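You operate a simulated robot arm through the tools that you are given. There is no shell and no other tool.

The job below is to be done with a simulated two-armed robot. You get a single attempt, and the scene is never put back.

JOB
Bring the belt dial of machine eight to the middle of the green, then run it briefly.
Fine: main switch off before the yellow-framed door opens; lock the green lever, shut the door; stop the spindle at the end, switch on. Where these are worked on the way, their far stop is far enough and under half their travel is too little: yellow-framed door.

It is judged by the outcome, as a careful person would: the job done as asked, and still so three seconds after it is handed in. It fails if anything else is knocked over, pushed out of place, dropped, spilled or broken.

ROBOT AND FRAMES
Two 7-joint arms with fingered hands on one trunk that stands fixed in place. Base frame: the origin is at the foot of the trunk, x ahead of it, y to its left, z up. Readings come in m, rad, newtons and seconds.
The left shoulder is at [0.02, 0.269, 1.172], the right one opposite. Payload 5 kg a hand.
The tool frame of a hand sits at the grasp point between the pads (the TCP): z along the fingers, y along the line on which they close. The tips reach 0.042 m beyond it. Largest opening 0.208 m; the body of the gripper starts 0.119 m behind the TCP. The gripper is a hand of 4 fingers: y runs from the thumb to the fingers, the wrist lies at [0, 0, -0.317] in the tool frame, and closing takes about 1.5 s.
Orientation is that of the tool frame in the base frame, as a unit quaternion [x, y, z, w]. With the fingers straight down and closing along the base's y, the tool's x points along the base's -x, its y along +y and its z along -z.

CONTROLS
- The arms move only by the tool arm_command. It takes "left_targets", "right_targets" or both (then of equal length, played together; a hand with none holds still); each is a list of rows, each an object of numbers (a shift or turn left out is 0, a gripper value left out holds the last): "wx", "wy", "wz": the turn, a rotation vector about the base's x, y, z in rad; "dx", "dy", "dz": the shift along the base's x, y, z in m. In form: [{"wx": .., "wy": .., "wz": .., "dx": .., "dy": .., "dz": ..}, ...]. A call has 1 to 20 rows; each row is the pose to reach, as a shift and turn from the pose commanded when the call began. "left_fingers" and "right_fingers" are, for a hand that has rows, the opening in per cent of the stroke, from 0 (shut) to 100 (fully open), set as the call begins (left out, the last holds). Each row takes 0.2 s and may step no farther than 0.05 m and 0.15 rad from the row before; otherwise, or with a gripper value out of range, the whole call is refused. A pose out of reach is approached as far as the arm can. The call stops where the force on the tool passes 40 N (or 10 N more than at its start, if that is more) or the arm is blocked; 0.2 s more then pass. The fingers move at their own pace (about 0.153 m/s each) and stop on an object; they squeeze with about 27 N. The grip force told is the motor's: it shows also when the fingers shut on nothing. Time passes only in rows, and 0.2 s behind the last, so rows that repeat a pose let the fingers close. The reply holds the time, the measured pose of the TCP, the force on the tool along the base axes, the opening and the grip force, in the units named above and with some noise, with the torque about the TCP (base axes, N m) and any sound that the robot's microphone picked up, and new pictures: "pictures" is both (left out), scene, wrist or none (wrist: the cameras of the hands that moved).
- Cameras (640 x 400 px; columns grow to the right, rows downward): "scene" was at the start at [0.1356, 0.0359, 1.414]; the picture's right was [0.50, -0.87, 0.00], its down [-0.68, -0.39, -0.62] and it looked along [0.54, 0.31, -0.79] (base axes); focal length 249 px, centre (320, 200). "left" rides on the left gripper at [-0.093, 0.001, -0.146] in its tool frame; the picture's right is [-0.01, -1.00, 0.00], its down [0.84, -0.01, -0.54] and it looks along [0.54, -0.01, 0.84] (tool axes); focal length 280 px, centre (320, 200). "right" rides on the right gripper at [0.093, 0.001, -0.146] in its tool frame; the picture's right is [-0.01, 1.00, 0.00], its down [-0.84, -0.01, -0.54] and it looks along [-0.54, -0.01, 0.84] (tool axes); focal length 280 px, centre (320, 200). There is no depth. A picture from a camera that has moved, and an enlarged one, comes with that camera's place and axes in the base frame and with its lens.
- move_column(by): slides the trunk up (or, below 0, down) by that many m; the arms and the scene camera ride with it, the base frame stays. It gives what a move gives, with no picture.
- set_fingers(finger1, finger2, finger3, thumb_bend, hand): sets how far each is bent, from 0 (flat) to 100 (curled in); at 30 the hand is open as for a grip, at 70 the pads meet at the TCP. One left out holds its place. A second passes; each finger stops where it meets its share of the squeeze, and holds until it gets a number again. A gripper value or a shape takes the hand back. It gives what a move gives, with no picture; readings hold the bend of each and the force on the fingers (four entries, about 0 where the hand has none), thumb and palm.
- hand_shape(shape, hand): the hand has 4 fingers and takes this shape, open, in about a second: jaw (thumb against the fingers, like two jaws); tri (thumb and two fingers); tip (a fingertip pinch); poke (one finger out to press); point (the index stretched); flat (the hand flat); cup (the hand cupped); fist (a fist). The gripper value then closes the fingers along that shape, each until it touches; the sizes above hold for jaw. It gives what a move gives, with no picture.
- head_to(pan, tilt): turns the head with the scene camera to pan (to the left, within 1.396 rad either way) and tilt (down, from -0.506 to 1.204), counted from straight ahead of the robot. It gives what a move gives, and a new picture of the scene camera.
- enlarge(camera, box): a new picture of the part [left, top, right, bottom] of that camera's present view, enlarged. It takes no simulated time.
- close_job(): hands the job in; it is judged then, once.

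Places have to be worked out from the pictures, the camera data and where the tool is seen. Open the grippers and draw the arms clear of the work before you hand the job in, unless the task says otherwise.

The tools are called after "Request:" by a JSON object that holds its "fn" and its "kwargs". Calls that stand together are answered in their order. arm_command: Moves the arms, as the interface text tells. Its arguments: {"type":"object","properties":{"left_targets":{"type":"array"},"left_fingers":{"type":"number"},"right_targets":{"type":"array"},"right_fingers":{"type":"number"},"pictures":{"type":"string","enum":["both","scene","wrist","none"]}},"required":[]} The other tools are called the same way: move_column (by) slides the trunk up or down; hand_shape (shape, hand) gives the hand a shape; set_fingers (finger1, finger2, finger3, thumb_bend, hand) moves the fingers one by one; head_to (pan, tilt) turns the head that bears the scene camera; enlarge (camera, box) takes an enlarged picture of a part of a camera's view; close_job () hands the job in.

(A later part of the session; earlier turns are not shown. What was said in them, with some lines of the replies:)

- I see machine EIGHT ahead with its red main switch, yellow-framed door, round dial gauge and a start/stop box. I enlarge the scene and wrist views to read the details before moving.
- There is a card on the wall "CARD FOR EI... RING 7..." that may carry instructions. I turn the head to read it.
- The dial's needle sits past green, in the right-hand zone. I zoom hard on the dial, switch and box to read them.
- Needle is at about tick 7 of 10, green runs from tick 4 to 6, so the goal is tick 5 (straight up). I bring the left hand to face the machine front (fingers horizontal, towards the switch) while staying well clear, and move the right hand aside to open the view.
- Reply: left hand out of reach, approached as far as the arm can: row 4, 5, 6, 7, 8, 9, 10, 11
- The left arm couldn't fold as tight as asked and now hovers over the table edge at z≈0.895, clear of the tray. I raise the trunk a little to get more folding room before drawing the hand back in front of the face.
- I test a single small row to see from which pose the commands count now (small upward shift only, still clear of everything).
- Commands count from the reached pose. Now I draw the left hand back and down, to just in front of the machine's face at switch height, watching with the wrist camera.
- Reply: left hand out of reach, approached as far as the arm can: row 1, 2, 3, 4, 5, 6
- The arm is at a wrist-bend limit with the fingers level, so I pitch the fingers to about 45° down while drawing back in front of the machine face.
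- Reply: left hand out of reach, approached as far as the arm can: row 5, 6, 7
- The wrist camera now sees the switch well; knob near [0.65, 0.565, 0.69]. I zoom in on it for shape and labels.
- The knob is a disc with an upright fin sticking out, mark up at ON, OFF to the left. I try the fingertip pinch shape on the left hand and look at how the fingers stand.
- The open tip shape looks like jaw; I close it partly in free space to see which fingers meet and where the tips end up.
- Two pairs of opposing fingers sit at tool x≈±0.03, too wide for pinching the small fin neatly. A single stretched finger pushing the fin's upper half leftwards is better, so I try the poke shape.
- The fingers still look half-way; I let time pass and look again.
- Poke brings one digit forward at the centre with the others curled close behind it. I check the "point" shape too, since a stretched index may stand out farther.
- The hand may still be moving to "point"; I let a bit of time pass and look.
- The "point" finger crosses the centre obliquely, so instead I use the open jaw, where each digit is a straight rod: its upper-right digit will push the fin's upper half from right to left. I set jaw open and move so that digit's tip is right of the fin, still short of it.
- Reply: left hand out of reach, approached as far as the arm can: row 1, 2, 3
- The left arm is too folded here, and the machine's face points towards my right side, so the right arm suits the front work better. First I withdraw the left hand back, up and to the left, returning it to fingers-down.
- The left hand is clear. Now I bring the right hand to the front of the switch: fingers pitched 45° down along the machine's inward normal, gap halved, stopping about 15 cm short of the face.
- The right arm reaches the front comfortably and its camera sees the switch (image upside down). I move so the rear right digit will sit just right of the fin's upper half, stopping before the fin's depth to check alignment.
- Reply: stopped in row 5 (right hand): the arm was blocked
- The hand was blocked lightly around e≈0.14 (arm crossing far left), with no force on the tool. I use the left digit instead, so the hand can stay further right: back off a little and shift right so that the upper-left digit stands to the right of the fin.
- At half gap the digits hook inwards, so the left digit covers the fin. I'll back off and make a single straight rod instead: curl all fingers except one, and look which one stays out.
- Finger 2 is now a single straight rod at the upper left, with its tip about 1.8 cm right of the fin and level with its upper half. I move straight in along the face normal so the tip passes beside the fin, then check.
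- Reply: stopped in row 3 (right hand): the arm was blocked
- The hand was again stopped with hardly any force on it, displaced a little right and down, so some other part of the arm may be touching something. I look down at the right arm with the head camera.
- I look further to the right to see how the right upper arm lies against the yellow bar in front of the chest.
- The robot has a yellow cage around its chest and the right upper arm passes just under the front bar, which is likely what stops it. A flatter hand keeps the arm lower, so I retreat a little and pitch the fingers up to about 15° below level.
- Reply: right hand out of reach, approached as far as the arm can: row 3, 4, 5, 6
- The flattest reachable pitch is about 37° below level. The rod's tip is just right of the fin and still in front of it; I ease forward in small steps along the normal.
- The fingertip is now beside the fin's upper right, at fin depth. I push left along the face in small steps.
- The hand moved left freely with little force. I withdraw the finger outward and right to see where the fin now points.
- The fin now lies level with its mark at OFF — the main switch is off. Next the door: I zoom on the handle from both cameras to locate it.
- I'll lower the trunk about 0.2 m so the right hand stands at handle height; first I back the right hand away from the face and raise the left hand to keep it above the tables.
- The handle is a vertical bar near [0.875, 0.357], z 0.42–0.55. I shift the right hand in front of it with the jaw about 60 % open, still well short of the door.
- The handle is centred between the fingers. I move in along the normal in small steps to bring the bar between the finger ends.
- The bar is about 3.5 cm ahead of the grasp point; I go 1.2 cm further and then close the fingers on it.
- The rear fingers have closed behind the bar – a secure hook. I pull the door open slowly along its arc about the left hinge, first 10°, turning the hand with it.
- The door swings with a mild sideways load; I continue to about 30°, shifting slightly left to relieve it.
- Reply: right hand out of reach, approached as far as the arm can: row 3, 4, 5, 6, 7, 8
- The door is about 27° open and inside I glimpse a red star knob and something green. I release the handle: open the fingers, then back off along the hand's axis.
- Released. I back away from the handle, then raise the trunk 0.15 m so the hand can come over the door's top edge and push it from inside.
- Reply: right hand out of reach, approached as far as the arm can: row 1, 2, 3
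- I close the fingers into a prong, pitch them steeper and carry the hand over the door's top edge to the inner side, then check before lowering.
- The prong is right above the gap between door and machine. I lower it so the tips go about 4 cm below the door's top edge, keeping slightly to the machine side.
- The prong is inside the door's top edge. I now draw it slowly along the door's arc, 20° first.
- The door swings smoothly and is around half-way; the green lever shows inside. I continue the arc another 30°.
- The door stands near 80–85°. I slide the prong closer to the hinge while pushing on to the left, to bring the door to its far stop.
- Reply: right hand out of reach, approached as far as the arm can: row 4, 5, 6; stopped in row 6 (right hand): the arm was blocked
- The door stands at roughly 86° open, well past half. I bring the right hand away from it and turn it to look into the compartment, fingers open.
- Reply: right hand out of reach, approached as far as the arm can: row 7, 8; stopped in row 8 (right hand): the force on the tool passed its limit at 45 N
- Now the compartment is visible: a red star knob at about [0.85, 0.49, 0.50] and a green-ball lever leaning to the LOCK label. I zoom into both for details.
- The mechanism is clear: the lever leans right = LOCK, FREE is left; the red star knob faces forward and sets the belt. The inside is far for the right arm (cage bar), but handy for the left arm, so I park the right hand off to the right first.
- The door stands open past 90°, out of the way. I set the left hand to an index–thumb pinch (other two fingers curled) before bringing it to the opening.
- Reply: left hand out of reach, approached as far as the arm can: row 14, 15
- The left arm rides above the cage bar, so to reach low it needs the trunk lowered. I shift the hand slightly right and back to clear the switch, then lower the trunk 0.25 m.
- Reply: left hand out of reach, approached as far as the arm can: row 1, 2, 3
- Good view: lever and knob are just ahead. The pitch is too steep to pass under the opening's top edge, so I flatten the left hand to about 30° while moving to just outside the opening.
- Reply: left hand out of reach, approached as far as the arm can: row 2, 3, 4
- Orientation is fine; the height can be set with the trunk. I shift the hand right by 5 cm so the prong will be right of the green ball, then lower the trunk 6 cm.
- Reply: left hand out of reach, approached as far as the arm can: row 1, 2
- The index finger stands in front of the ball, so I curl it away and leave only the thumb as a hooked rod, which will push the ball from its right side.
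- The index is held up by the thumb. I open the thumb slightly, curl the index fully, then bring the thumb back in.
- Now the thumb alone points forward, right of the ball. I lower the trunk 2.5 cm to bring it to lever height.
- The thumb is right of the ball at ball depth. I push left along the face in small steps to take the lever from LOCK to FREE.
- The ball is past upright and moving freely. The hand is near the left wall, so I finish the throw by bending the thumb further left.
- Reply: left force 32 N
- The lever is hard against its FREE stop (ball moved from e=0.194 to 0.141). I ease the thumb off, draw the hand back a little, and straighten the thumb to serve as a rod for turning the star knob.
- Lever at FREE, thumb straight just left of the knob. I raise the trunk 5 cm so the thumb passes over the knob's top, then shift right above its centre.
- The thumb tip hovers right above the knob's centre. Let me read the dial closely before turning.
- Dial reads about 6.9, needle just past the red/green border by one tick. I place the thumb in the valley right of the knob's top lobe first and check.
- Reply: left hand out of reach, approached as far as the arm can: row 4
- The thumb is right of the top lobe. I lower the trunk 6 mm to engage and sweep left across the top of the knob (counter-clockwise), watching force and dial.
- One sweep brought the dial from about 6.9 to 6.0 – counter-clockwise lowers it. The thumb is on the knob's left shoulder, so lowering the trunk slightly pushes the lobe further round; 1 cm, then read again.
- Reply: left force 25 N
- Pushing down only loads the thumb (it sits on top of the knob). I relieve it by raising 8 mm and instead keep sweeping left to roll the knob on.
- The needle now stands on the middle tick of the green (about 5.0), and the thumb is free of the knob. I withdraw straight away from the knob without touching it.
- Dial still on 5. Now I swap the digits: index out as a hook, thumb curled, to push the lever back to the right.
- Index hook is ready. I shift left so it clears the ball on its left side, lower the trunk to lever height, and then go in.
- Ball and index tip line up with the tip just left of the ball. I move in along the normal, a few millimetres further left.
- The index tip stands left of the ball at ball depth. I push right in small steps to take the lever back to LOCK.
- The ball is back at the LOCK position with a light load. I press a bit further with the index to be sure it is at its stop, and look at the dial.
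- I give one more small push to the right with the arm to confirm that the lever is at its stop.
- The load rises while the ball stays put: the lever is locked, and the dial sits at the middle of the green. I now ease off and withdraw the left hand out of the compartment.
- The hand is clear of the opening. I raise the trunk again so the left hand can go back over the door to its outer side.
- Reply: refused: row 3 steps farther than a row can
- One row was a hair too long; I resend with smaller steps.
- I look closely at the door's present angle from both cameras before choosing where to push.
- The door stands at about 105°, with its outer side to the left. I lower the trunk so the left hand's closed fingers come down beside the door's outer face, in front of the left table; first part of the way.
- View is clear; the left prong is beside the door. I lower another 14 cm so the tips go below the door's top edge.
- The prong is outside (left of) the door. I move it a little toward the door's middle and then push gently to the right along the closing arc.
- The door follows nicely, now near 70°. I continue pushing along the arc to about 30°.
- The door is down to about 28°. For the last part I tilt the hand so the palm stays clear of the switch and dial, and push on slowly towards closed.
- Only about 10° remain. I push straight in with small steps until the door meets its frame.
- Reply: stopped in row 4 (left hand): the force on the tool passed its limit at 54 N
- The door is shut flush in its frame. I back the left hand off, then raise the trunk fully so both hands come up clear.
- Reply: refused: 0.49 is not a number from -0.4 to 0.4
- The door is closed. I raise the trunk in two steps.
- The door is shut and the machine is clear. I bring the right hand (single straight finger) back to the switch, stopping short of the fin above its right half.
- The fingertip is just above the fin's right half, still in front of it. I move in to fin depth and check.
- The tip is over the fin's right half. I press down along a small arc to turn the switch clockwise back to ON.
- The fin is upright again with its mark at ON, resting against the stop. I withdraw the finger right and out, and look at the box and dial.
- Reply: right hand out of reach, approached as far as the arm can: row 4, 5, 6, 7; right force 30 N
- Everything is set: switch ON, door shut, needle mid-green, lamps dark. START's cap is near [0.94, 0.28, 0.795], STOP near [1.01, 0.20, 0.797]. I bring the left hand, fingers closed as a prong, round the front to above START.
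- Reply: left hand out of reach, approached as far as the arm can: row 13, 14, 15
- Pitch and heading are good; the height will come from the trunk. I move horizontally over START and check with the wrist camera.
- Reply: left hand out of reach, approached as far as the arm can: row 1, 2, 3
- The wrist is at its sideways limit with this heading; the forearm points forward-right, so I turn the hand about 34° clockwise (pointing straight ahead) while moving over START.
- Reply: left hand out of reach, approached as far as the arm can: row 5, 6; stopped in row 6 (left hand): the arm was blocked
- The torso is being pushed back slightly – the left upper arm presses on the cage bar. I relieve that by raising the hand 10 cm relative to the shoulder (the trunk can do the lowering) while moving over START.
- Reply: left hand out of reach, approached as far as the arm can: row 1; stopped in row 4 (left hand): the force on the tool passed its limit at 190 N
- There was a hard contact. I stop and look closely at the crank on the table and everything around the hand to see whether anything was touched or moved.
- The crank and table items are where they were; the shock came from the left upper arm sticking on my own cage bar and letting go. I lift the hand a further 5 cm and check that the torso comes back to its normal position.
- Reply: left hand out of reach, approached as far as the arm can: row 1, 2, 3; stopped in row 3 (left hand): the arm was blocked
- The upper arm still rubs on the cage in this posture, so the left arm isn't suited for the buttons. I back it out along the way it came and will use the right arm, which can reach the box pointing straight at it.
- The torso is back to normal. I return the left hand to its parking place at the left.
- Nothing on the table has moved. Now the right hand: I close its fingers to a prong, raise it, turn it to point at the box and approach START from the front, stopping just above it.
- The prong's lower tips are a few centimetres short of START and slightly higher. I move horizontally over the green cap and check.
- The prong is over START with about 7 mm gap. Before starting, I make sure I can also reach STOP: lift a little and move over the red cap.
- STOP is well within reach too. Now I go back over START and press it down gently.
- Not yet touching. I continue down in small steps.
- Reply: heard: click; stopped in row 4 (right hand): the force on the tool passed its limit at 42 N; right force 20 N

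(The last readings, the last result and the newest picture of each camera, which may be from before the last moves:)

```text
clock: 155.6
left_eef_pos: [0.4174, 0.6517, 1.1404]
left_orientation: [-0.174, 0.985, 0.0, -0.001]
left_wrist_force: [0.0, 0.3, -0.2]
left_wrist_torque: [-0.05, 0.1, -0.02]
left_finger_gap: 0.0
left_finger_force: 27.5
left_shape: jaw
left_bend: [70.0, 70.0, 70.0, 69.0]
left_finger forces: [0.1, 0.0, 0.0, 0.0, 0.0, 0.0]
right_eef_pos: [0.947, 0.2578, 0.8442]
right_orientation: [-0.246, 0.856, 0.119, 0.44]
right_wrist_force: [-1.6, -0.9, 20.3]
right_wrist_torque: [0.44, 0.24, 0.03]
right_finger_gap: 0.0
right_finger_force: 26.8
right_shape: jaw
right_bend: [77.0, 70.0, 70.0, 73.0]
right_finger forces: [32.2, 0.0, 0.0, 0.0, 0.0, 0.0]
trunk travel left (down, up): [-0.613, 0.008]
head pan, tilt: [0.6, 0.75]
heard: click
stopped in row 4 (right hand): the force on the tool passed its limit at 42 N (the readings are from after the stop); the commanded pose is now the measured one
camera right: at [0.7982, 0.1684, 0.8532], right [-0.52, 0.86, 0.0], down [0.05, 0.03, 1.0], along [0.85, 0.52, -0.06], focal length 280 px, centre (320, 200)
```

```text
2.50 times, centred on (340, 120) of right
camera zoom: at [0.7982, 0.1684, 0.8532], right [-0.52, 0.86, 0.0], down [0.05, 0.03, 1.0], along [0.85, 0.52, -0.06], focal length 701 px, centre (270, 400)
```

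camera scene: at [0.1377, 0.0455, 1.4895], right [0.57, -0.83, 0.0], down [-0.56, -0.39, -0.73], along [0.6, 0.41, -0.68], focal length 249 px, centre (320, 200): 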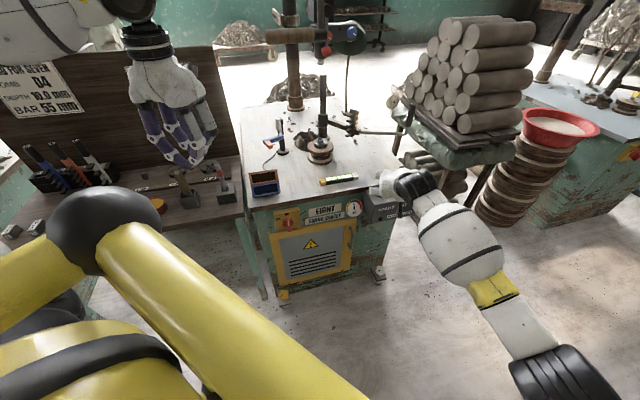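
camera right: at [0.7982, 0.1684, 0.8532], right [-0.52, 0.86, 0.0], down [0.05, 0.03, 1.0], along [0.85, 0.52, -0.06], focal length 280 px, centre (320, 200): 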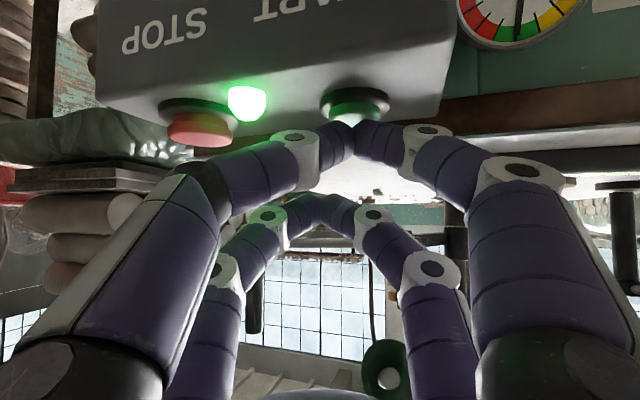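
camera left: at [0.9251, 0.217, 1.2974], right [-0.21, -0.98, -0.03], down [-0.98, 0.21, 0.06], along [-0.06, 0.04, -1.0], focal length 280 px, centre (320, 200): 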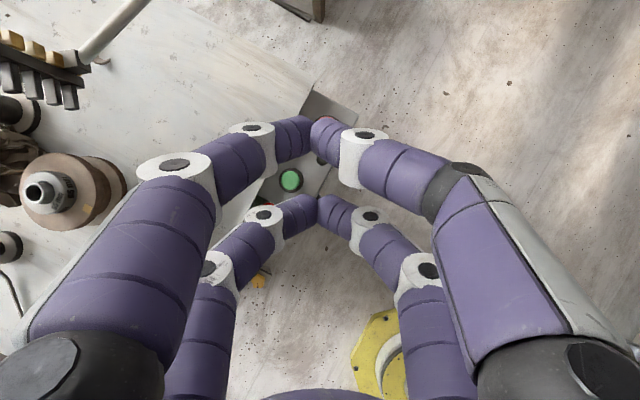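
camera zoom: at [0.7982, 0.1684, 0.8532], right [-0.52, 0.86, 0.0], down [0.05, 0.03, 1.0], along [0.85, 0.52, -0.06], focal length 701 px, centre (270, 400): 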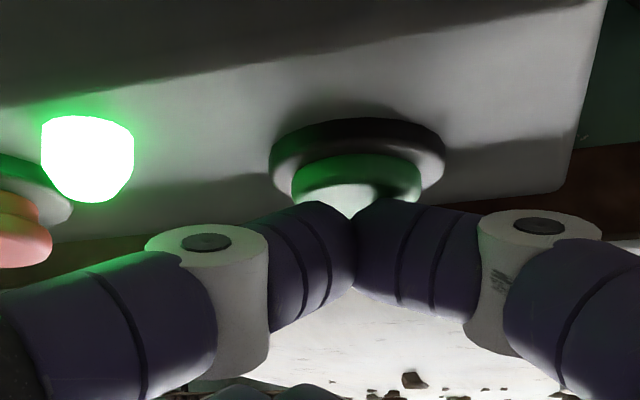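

A click, and the green run lamp is lit: the spindle runs. I lift off START, let it run a moment and hover over STOP, looking at the scene.

Request:
{"fn": "arm_command", "kwargs": {"right_targets": [{"dz": 0.02}, {"dz": 0.04}, {"dx": 0.025, "dy": -0.0265, "dz": 0.042}, {"dx": 0.05, "dy": -0.053, "dz": 0.042}, {"dx": 0.0735, "dy": -0.0785, "dz": 0.035}], "pictures": "both"}}

Request:
{"fn": "enlarge", "kwargs": {"camera": "right", "box": [220, 40, 460, 200]}}

Request:
{"fn": "enlarge", "kwargs": {"camera": "scene", "box": [230, 60, 430, 240]}}

```text
clock: 156.8
left_eef_pos: [0.4191, 0.6507, 1.139]
left_orientation: [-0.175, 0.985, 0.001, -0.001]
left_wrist_force: [0.1, -0.9, 0.1]
left_wrist_torque: [0.14, 0.08, 0.03]
left_finger_gap: 0.0001
left_finger_force: 26.8
left_shape: jaw
left_bend: [70.0, 70.0, 70.0, 69.0]
left_finger forces: [0.0, 0.0, 0.0, 0.1, 0.0, 0.1]
right_eef_pos: [1.0183, 0.1769, 0.8758]
right_orientation: [-0.245, 0.857, 0.117, 0.437]
right_wrist_force: [0.3, 0.1, -0.7]
right_wrist_torque: [0.03, -0.04, -0.02]
right_finger_gap: 0.0001
right_finger_force: 27.1
right_shape: jaw
right_bend: [77.0, 70.0, 70.0, 73.0]
right_finger forces: [0.0, 0.0, 0.0, 0.1, 0.0, 0.0]
trunk travel left (down, up): [-0.613, 0.008]
head pan, tilt: [0.6, 0.75]
camera scene: at [0.1384, 0.0445, 1.4894], right [0.56, -0.83, 0.0], down [-0.56, -0.38, -0.73], along [0.6, 0.41, -0.68], focal length 249 px, centre (320, 200)
camera right: at [0.8695, 0.0872, 0.8856], right [-0.52, 0.86, 0.0], down [0.05, 0.03, 1.0], along [0.86, 0.51, -0.06], focal length 280 px, centre (320, 200)
```

scene: 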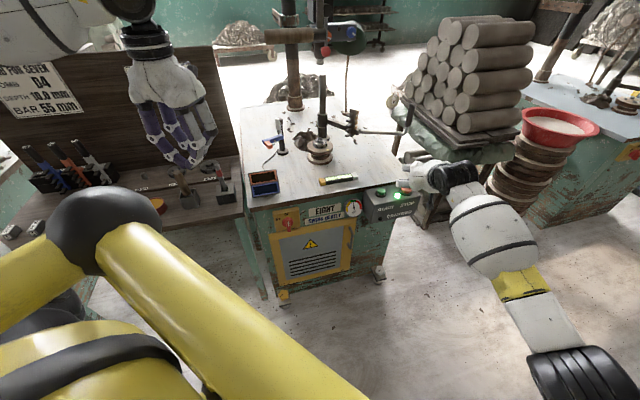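
right: 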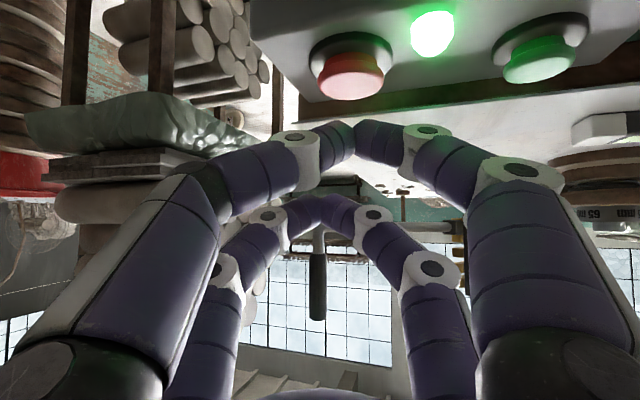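

```text
2.50 times, centred on (340, 120) of right
camera zoom: at [0.8695, 0.0872, 0.8856], right [-0.52, 0.86, 0.0], down [0.05, 0.03, 1.0], along [0.86, 0.51, -0.06], focal length 701 px, centre (270, 400)
```

zoom: 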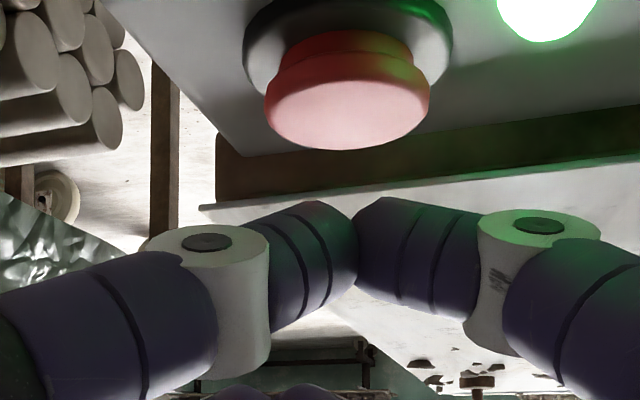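

```text
2.22 times, centred on (330, 150) of scene
camera zoom: at [0.1384, 0.0445, 1.4894], right [0.56, -0.83, 0.0], down [-0.56, -0.38, -0.73], along [0.6, 0.41, -0.68], focal length 554 px, centre (298, 311)
```

zoom: 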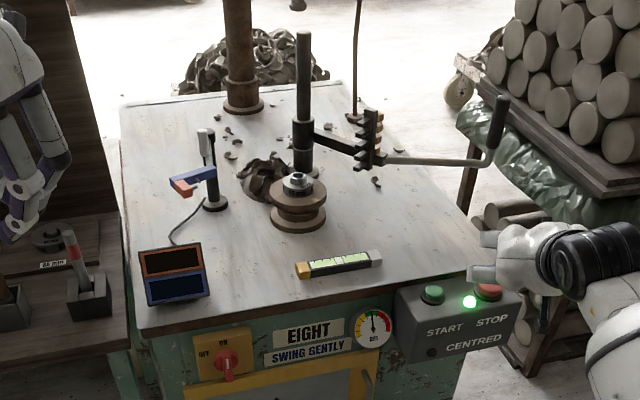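

Running with the lamp lit and everything stays put. I hold about a second and then press STOP straight down.

Request:
{"fn": "arm_command", "kwargs": {"right_targets": [{"dz": 0}, {"dz": 0}, {"dz": 0}, {"dz": 0}, {"dz": -0.008}, {"dz": -0.015}, {"dz": -0.02}, {"dz": -0.025}, {"dz": -0.03}, {"dz": -0.035}, {"dz": -0.04}], "pictures": "wrist"}}

Request:
{"fn": "enlarge", "kwargs": {"camera": "scene", "box": [320, 150, 440, 240]}}

```text
clock: 159.2
left_eef_pos: [0.4169, 0.6507, 1.1419]
left_orientation: [-0.175, 0.984, 0.0, 0.0]
left_wrist_force: [0.6, 0.4, 0.5]
left_wrist_torque: [-0.05, -0.01, 0.01]
left_finger_gap: 0.0
left_finger_force: 26.6
left_shape: jaw
left_bend: [70.0, 70.0, 70.0, 69.0]
left_finger forces: [0.0, 0.0, 0.1, 0.1, 0.0, 0.0]
right_eef_pos: [1.0198, 0.1791, 0.8427]
right_orientation: [-0.245, 0.855, 0.119, 0.442]
right_wrist_force: [-0.5, -1.4, 31.5]
right_wrist_torque: [0.74, 0.2, -0.01]
right_finger_gap: 0.0
right_finger_force: 27.4
right_shape: jaw
right_bend: [78.0, 70.0, 70.0, 73.0]
right_finger forces: [45.8, 0.0, 0.0, 0.0, 0.0, 0.1]
trunk travel left (down, up): [-0.613, 0.008]
head pan, tilt: [0.6, 0.75]
heard: click
camera right: at [0.871, 0.09, 0.8514], right [-0.52, 0.86, 0.0], down [0.04, 0.03, 1.0], along [0.85, 0.52, -0.05], focal length 280 px, centre (320, 200)
```

right: 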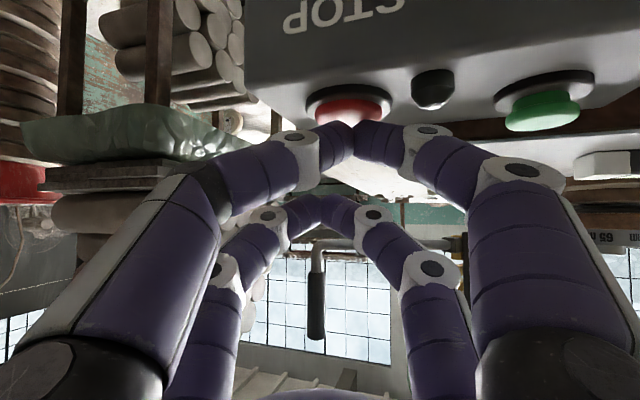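

```text
4.44 times, centred on (380, 195) of scene
camera zoom: at [0.1354, 0.0449, 1.4901], right [0.56, -0.83, 0.0], down [-0.56, -0.39, -0.73], along [0.6, 0.41, -0.68], focal length 1108 px, centre (53, 222)
```

zoom: 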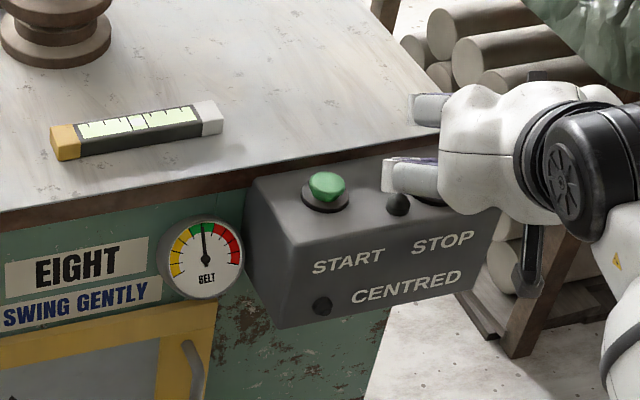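

Another click and the run lamp is out: stopped. I lift off and withdraw the right hand away from the machine.

Request:
{"fn": "arm_command", "kwargs": {"right_targets": [{"dz": 0.025}, {"dz": 0.05}, {"dx": -0.035, "dy": -0.025, "dz": 0.06}, {"dx": -0.07, "dy": -0.05, "dz": 0.06}, {"dx": -0.105, "dy": -0.075, "dz": 0.06}, {"dx": -0.14, "dy": -0.1, "dz": 0.06}, {"dx": -0.175, "dy": -0.125, "dz": 0.05}, {"dx": -0.21, "dy": -0.15, "dz": 0.04}, {"dx": -0.245, "dy": -0.18, "dz": 0.02}, {"dx": -0.28, "dy": -0.21, "dz": 0.0}, {"dx": -0.31, "dy": -0.245, "dz": -0.02}, {"dx": -0.33, "dy": -0.285, "dz": -0.03}], "right_fingers": 0, "pictures": "scene"}}

Request:
{"fn": "head_to", "kwargs": {"pan": 0.55, "tilt": 0.8}}

Request:
{"fn": "enlarge", "kwargs": {"camera": "scene", "box": [240, 60, 440, 220]}}

Request:
{"fn": "enlarge", "kwargs": {"camera": "scene", "box": [250, 160, 400, 290]}}

```text
refused: row 9 steps farther than a row can; nothing moved
```

```text
clock: 159.9
left_eef_pos: [0.4163, 0.6521, 1.1405]
left_orientation: [-0.175, 0.985, 0.0, 0.001]
left_wrist_force: [-0.6, 0.2, -0.1]
left_wrist_torque: [-0.02, -0.01, 0.02]
left_finger_gap: 0.0001
left_finger_force: 27.3
left_shape: jaw
left_bend: [70.0, 70.0, 70.0, 69.0]
left_finger forces: [0.0, 0.0, 0.0, 0.1, 0.1, 0.1]
right_eef_pos: [1.0208, 0.1791, 0.8423]
right_orientation: [-0.245, 0.855, 0.118, 0.442]
right_wrist_force: [10.2, 4.3, 40.6]
right_wrist_torque: [1.3, -0.24, -0.27]
right_finger_gap: 0.0001
right_finger_force: 26.9
right_shape: jaw
right_bend: [78.0, 70.0, 70.0, 73.0]
right_finger forces: [55.1, 0.1, 0.1, 0.1, 0.0, 0.0]
trunk travel left (down, up): [-0.613, 0.008]
head pan, tilt: [0.55, 0.799]
camera scene: at [0.1356, 0.0404, 1.486], right [0.52, -0.85, 0.0], down [-0.61, -0.37, -0.7], along [0.6, 0.36, -0.72], focal length 249 px, centre (320, 200)
```

scene: 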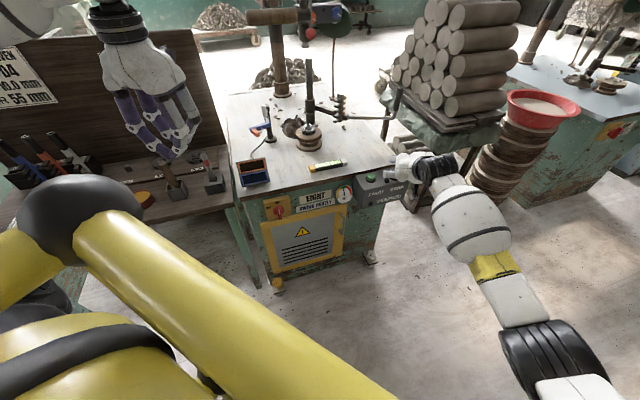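

```text
2.50 times, centred on (340, 140) of scene
camera zoom: at [0.1356, 0.0404, 1.486], right [0.52, -0.85, 0.0], down [-0.61, -0.37, -0.7], along [0.6, 0.36, -0.72], focal length 623 px, centre (270, 350)
```

zoom: 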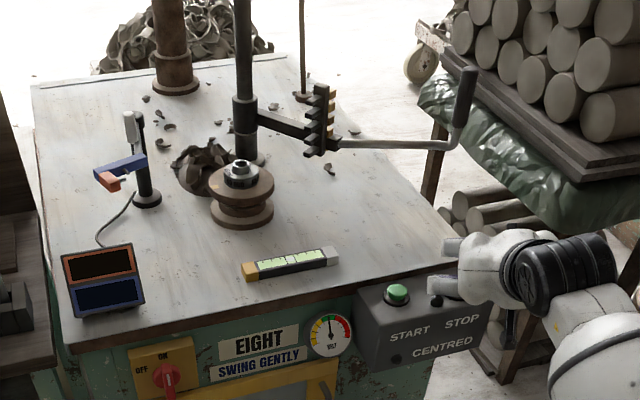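

```text
3.08 times, centred on (325, 225) of scene
camera zoom: at [0.1356, 0.0404, 1.486], right [0.52, -0.85, 0.0], down [-0.61, -0.37, -0.7], along [0.6, 0.36, -0.72], focal length 767 px, centre (305, 123)
```

zoom: 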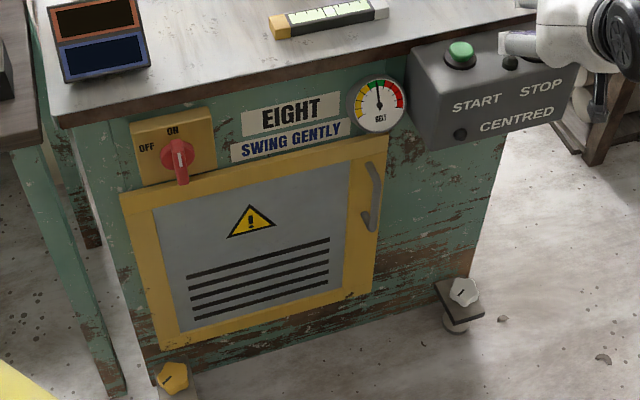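

The withdrawal was refused for one long step; the hand is still pressing STOP. I lift it off at once with smaller steps and withdraw.

Request:
{"fn": "arm_command", "kwargs": {"right_targets": [{"dz": 0.025}, {"dz": 0.05}, {"dx": -0.035, "dy": -0.025, "dz": 0.06}, {"dx": -0.07, "dy": -0.05, "dz": 0.06}, {"dx": -0.105, "dy": -0.075, "dz": 0.06}, {"dx": -0.14, "dy": -0.1, "dz": 0.06}, {"dx": -0.175, "dy": -0.125, "dz": 0.055}, {"dx": -0.21, "dy": -0.15, "dz": 0.045}, {"dx": -0.24, "dy": -0.18, "dz": 0.03}, {"dx": -0.27, "dy": -0.21, "dz": 0.015}, {"dx": -0.295, "dy": -0.245, "dz": 0.0}, {"dx": -0.315, "dy": -0.285, "dz": -0.01}], "right_fingers": 0, "pictures": "scene"}}

Request:
{"fn": "enlarge", "kwargs": {"camera": "scene", "box": [250, 140, 430, 290]}}

Request:
{"fn": "enlarge", "kwargs": {"camera": "scene", "box": [328, 178, 360, 210]}}

```text
clock: 162.5
left_eef_pos: [0.4183, 0.651, 1.1408]
left_orientation: [-0.175, 0.985, 0.0, 0.0]
left_wrist_force: [-0.5, -1.0, -1.0]
left_wrist_torque: [0.04, -0.06, -0.02]
left_finger_gap: 0.0
left_finger_force: 27.7
left_shape: jaw
left_bend: [70.0, 70.0, 70.0, 69.0]
left_finger forces: [0.0, 0.0, 0.0, 0.1, 0.0, 0.0]
right_eef_pos: [0.7038, -0.1078, 0.8278]
right_orientation: [-0.245, 0.857, 0.117, 0.438]
right_wrist_force: [0.1, -0.6, 1.6]
right_wrist_torque: [-0.02, 0.06, 0.03]
right_finger_gap: 0.0
right_finger_force: 26.9
right_shape: jaw
right_bend: [77.0, 70.0, 70.0, 73.0]
right_finger forces: [0.1, 0.0, 0.0, 0.1, 0.0, 0.1]
trunk travel left (down, up): [-0.613, 0.008]
head pan, tilt: [0.55, 0.799]
camera scene: at [0.1382, 0.0403, 1.4856], right [0.52, -0.85, 0.0], down [-0.61, -0.37, -0.7], along [0.59, 0.36, -0.72], focal length 249 px, centre (320, 200)
```

scene: 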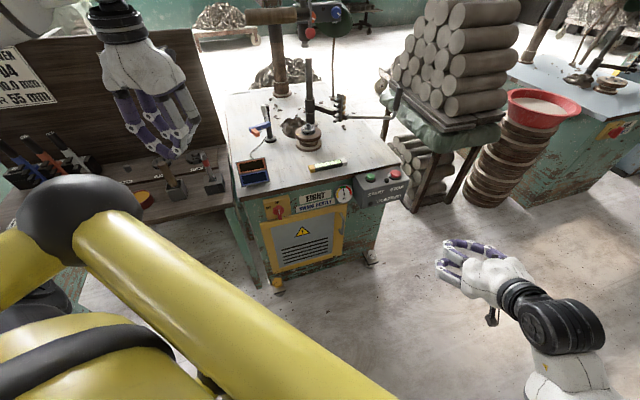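

```text
2.67 times, centred on (340, 215) of scene
camera zoom: at [0.1382, 0.0403, 1.4856], right [0.52, -0.85, 0.0], down [-0.61, -0.37, -0.7], along [0.59, 0.36, -0.72], focal length 665 px, centre (267, 160)
```

zoom: 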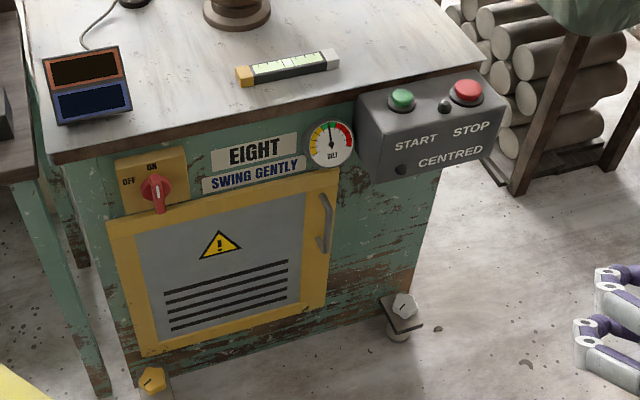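

```text
12.50 times, centred on (344, 194) of scene
camera zoom: at [0.1382, 0.0403, 1.4856], right [0.52, -0.85, 0.0], down [-0.61, -0.37, -0.7], along [0.59, 0.36, -0.72], focal length 3117 px, centre (20, 275)
```

zoom: 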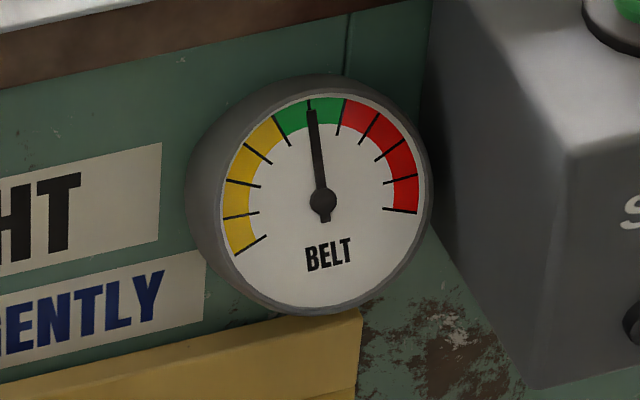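

Stopped, lamps dark, switch ON, needle on the middle tick. I zoom on the door's edge to be sure it is fully shut.

Request:
{"fn": "enlarge", "kwargs": {"camera": "scene", "box": [320, 195, 390, 265]}}

Request:
{"fn": "enlarge", "kwargs": {"camera": "scene", "box": [250, 190, 330, 290]}}

Request:
{"fn": "enlarge", "kwargs": {"camera": "scene", "box": [350, 150, 420, 210]}}

```text
5.71 times, centred on (355, 230) of scene
camera zoom: at [0.1382, 0.0403, 1.4856], right [0.52, -0.85, 0.0], down [-0.61, -0.37, -0.7], along [0.59, 0.36, -0.72], focal length 1425 px, centre (120, 29)
```

zoom: 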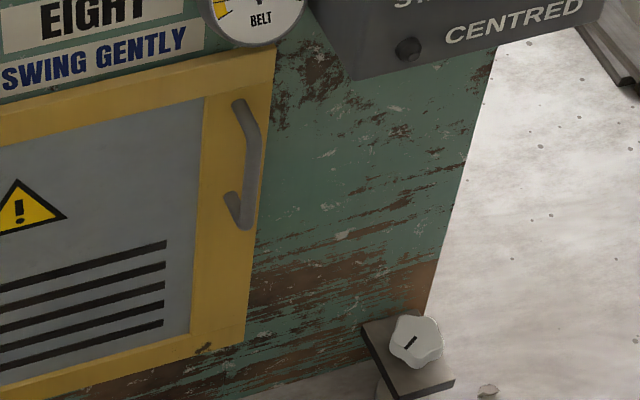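

```text
4.00 times, centred on (290, 240) of scene
camera zoom: at [0.1382, 0.0403, 1.4856], right [0.52, -0.85, 0.0], down [-0.61, -0.37, -0.7], along [0.59, 0.36, -0.72], focal length 997 px, centre (440, 40)
```

zoom: 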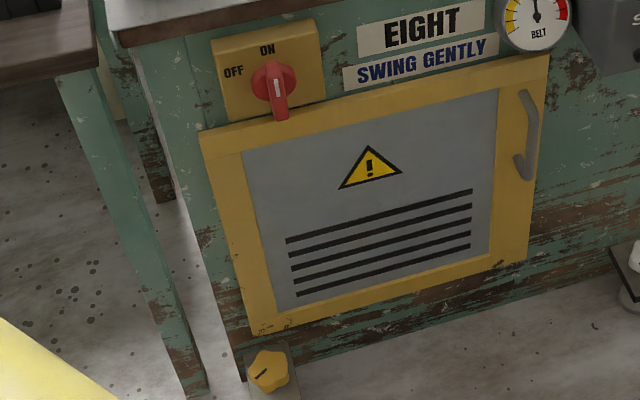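

```text
6.67 times, centred on (385, 180) of scene
camera zoom: at [0.1382, 0.0403, 1.4856], right [0.52, -0.85, 0.0], down [-0.61, -0.37, -0.7], along [0.59, 0.36, -0.72], focal length 1662 px, centre (-113, 333)
```

zoom: 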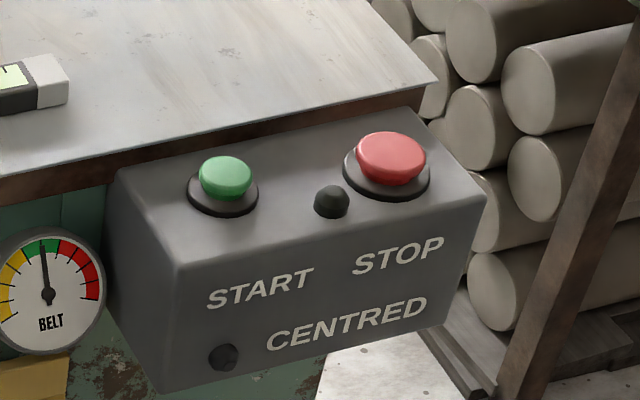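

All as asked: needle mid-green, lever locked, door shut, spindle stopped, switch on. I open both hands and draw the arms a bit further back before handing in.

Request:
{"fn": "arm_command", "kwargs": {"left_targets": [{"dz": 0.0}, {"dz": 0.0}, {"dz": 0.0}, {"dz": 0.0}, {"dz": 0.0}, {"dz": 0.0}, {"dz": 0.0}, {"dz": 0.0}], "right_targets": [{"dx": -0.01, "dy": -0.03}, {"dx": -0.02, "dy": -0.06}, {"dx": -0.03, "dy": -0.09}, {"dx": -0.03, "dy": -0.12}, {"dx": -0.03, "dy": -0.15}, {"dx": -0.03, "dy": -0.15}, {"dx": -0.03, "dy": -0.15}, {"dx": -0.03, "dy": -0.15}], "left_fingers": 100, "right_fingers": 100, "pictures": "scene"}}

Request:
{"fn": "enlarge", "kwargs": {"camera": "scene", "box": [200, 60, 440, 290]}}

```text
clock: 164.3
left_eef_pos: [0.4186, 0.6513, 1.1404]
left_orientation: [-0.176, 0.984, 0.001, 0.0]
left_wrist_force: [-0.6, -0.5, 0.1]
left_wrist_torque: [0.0, 0.0, -0.01]
left_finger_gap: 0.2079
left_finger_force: 0.0
left_shape: jaw
left_bend: [30.0, 30.0, 30.0, 30.0]
left_finger forces: [0.0, 0.1, 0.0, 0.0, 0.0, 0.0]
right_eef_pos: [0.6779, -0.2587, 0.8257]
right_orientation: [-0.245, 0.857, 0.117, 0.437]
right_wrist_force: [-0.3, -0.8, -0.7]
right_wrist_torque: [-0.02, 0.0, -0.02]
right_finger_gap: 0.2078
right_finger_force: 0.0
right_shape: jaw
right_bend: [30.0, 30.0, 30.0, 30.0]
right_finger forces: [0.0, 0.0, 0.1, 0.0, 0.1, 0.1]
trunk travel left (down, up): [-0.613, 0.008]
head pan, tilt: [0.55, 0.799]
camera scene: at [0.1381, 0.0406, 1.4855], right [0.52, -0.85, 0.0], down [-0.61, -0.37, -0.7], along [0.59, 0.36, -0.72], focal length 249 px, centre (320, 200)
```

scene: 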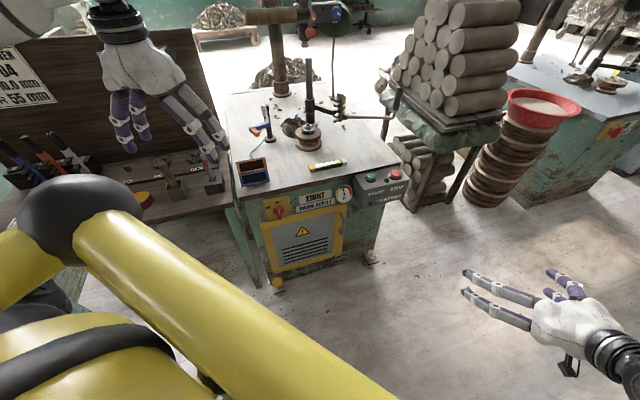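

```text
1.74 times, centred on (320, 175) of scene
camera zoom: at [0.1381, 0.0406, 1.4855], right [0.52, -0.85, 0.0], down [-0.61, -0.37, -0.7], along [0.59, 0.36, -0.72], focal length 434 px, centre (320, 244)
```

zoom: 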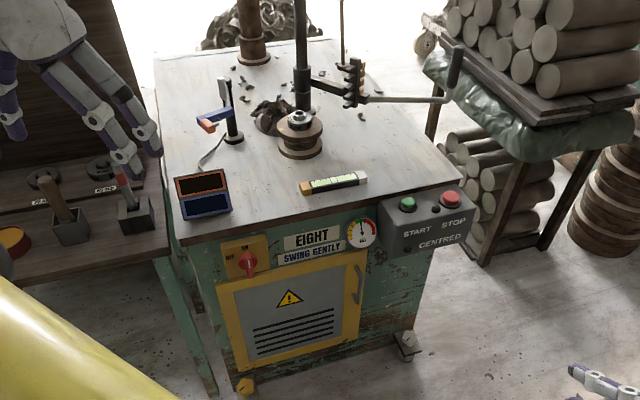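

Both hands are open and clear, the spindle is stopped, the switch is on, the door is shut, the needle is mid-green, and nothing else has moved. I hand the job in.

Request:
{"fn": "close_job", "kwargs": {}}

```text
The job is handed in.
```

I set machine eight's belt dial to the middle of the green and ran the machine for about three seconds. I then handed the job in; the reply didn't include a verdict.

- **Order of work:** I turned the main switch off before opening the yellow-framed door. The door swung past 90°. Its far stop wasn't found, but I judged that well over half its travel.
- **Belt:** I freed the green lever and turned the red knob counter-clockwise, which took the needle from about 6.9 to 5.0 on the ten-tick scale. I then locked the lever again; it was hard against its LOCK stop.
- **Door:** It is shut flush in its frame.
- **Run:** I turned the main switch back on and pressed START. The run lamp lit and went out again at STOP.
- **At hand-in:** The spindle was stopped, the main switch was on and the needle was still on the middle tick. The hands were open and clear of the machine.

**Hard contact:** While I was moving the left arm towards the buttons, it caught on what looked like the robot's own chest cage, and one reading hit 190 N. I checked the crank and the other things on the table afterwards and saw nothing out of place. I pressed the buttons with the right arm instead.
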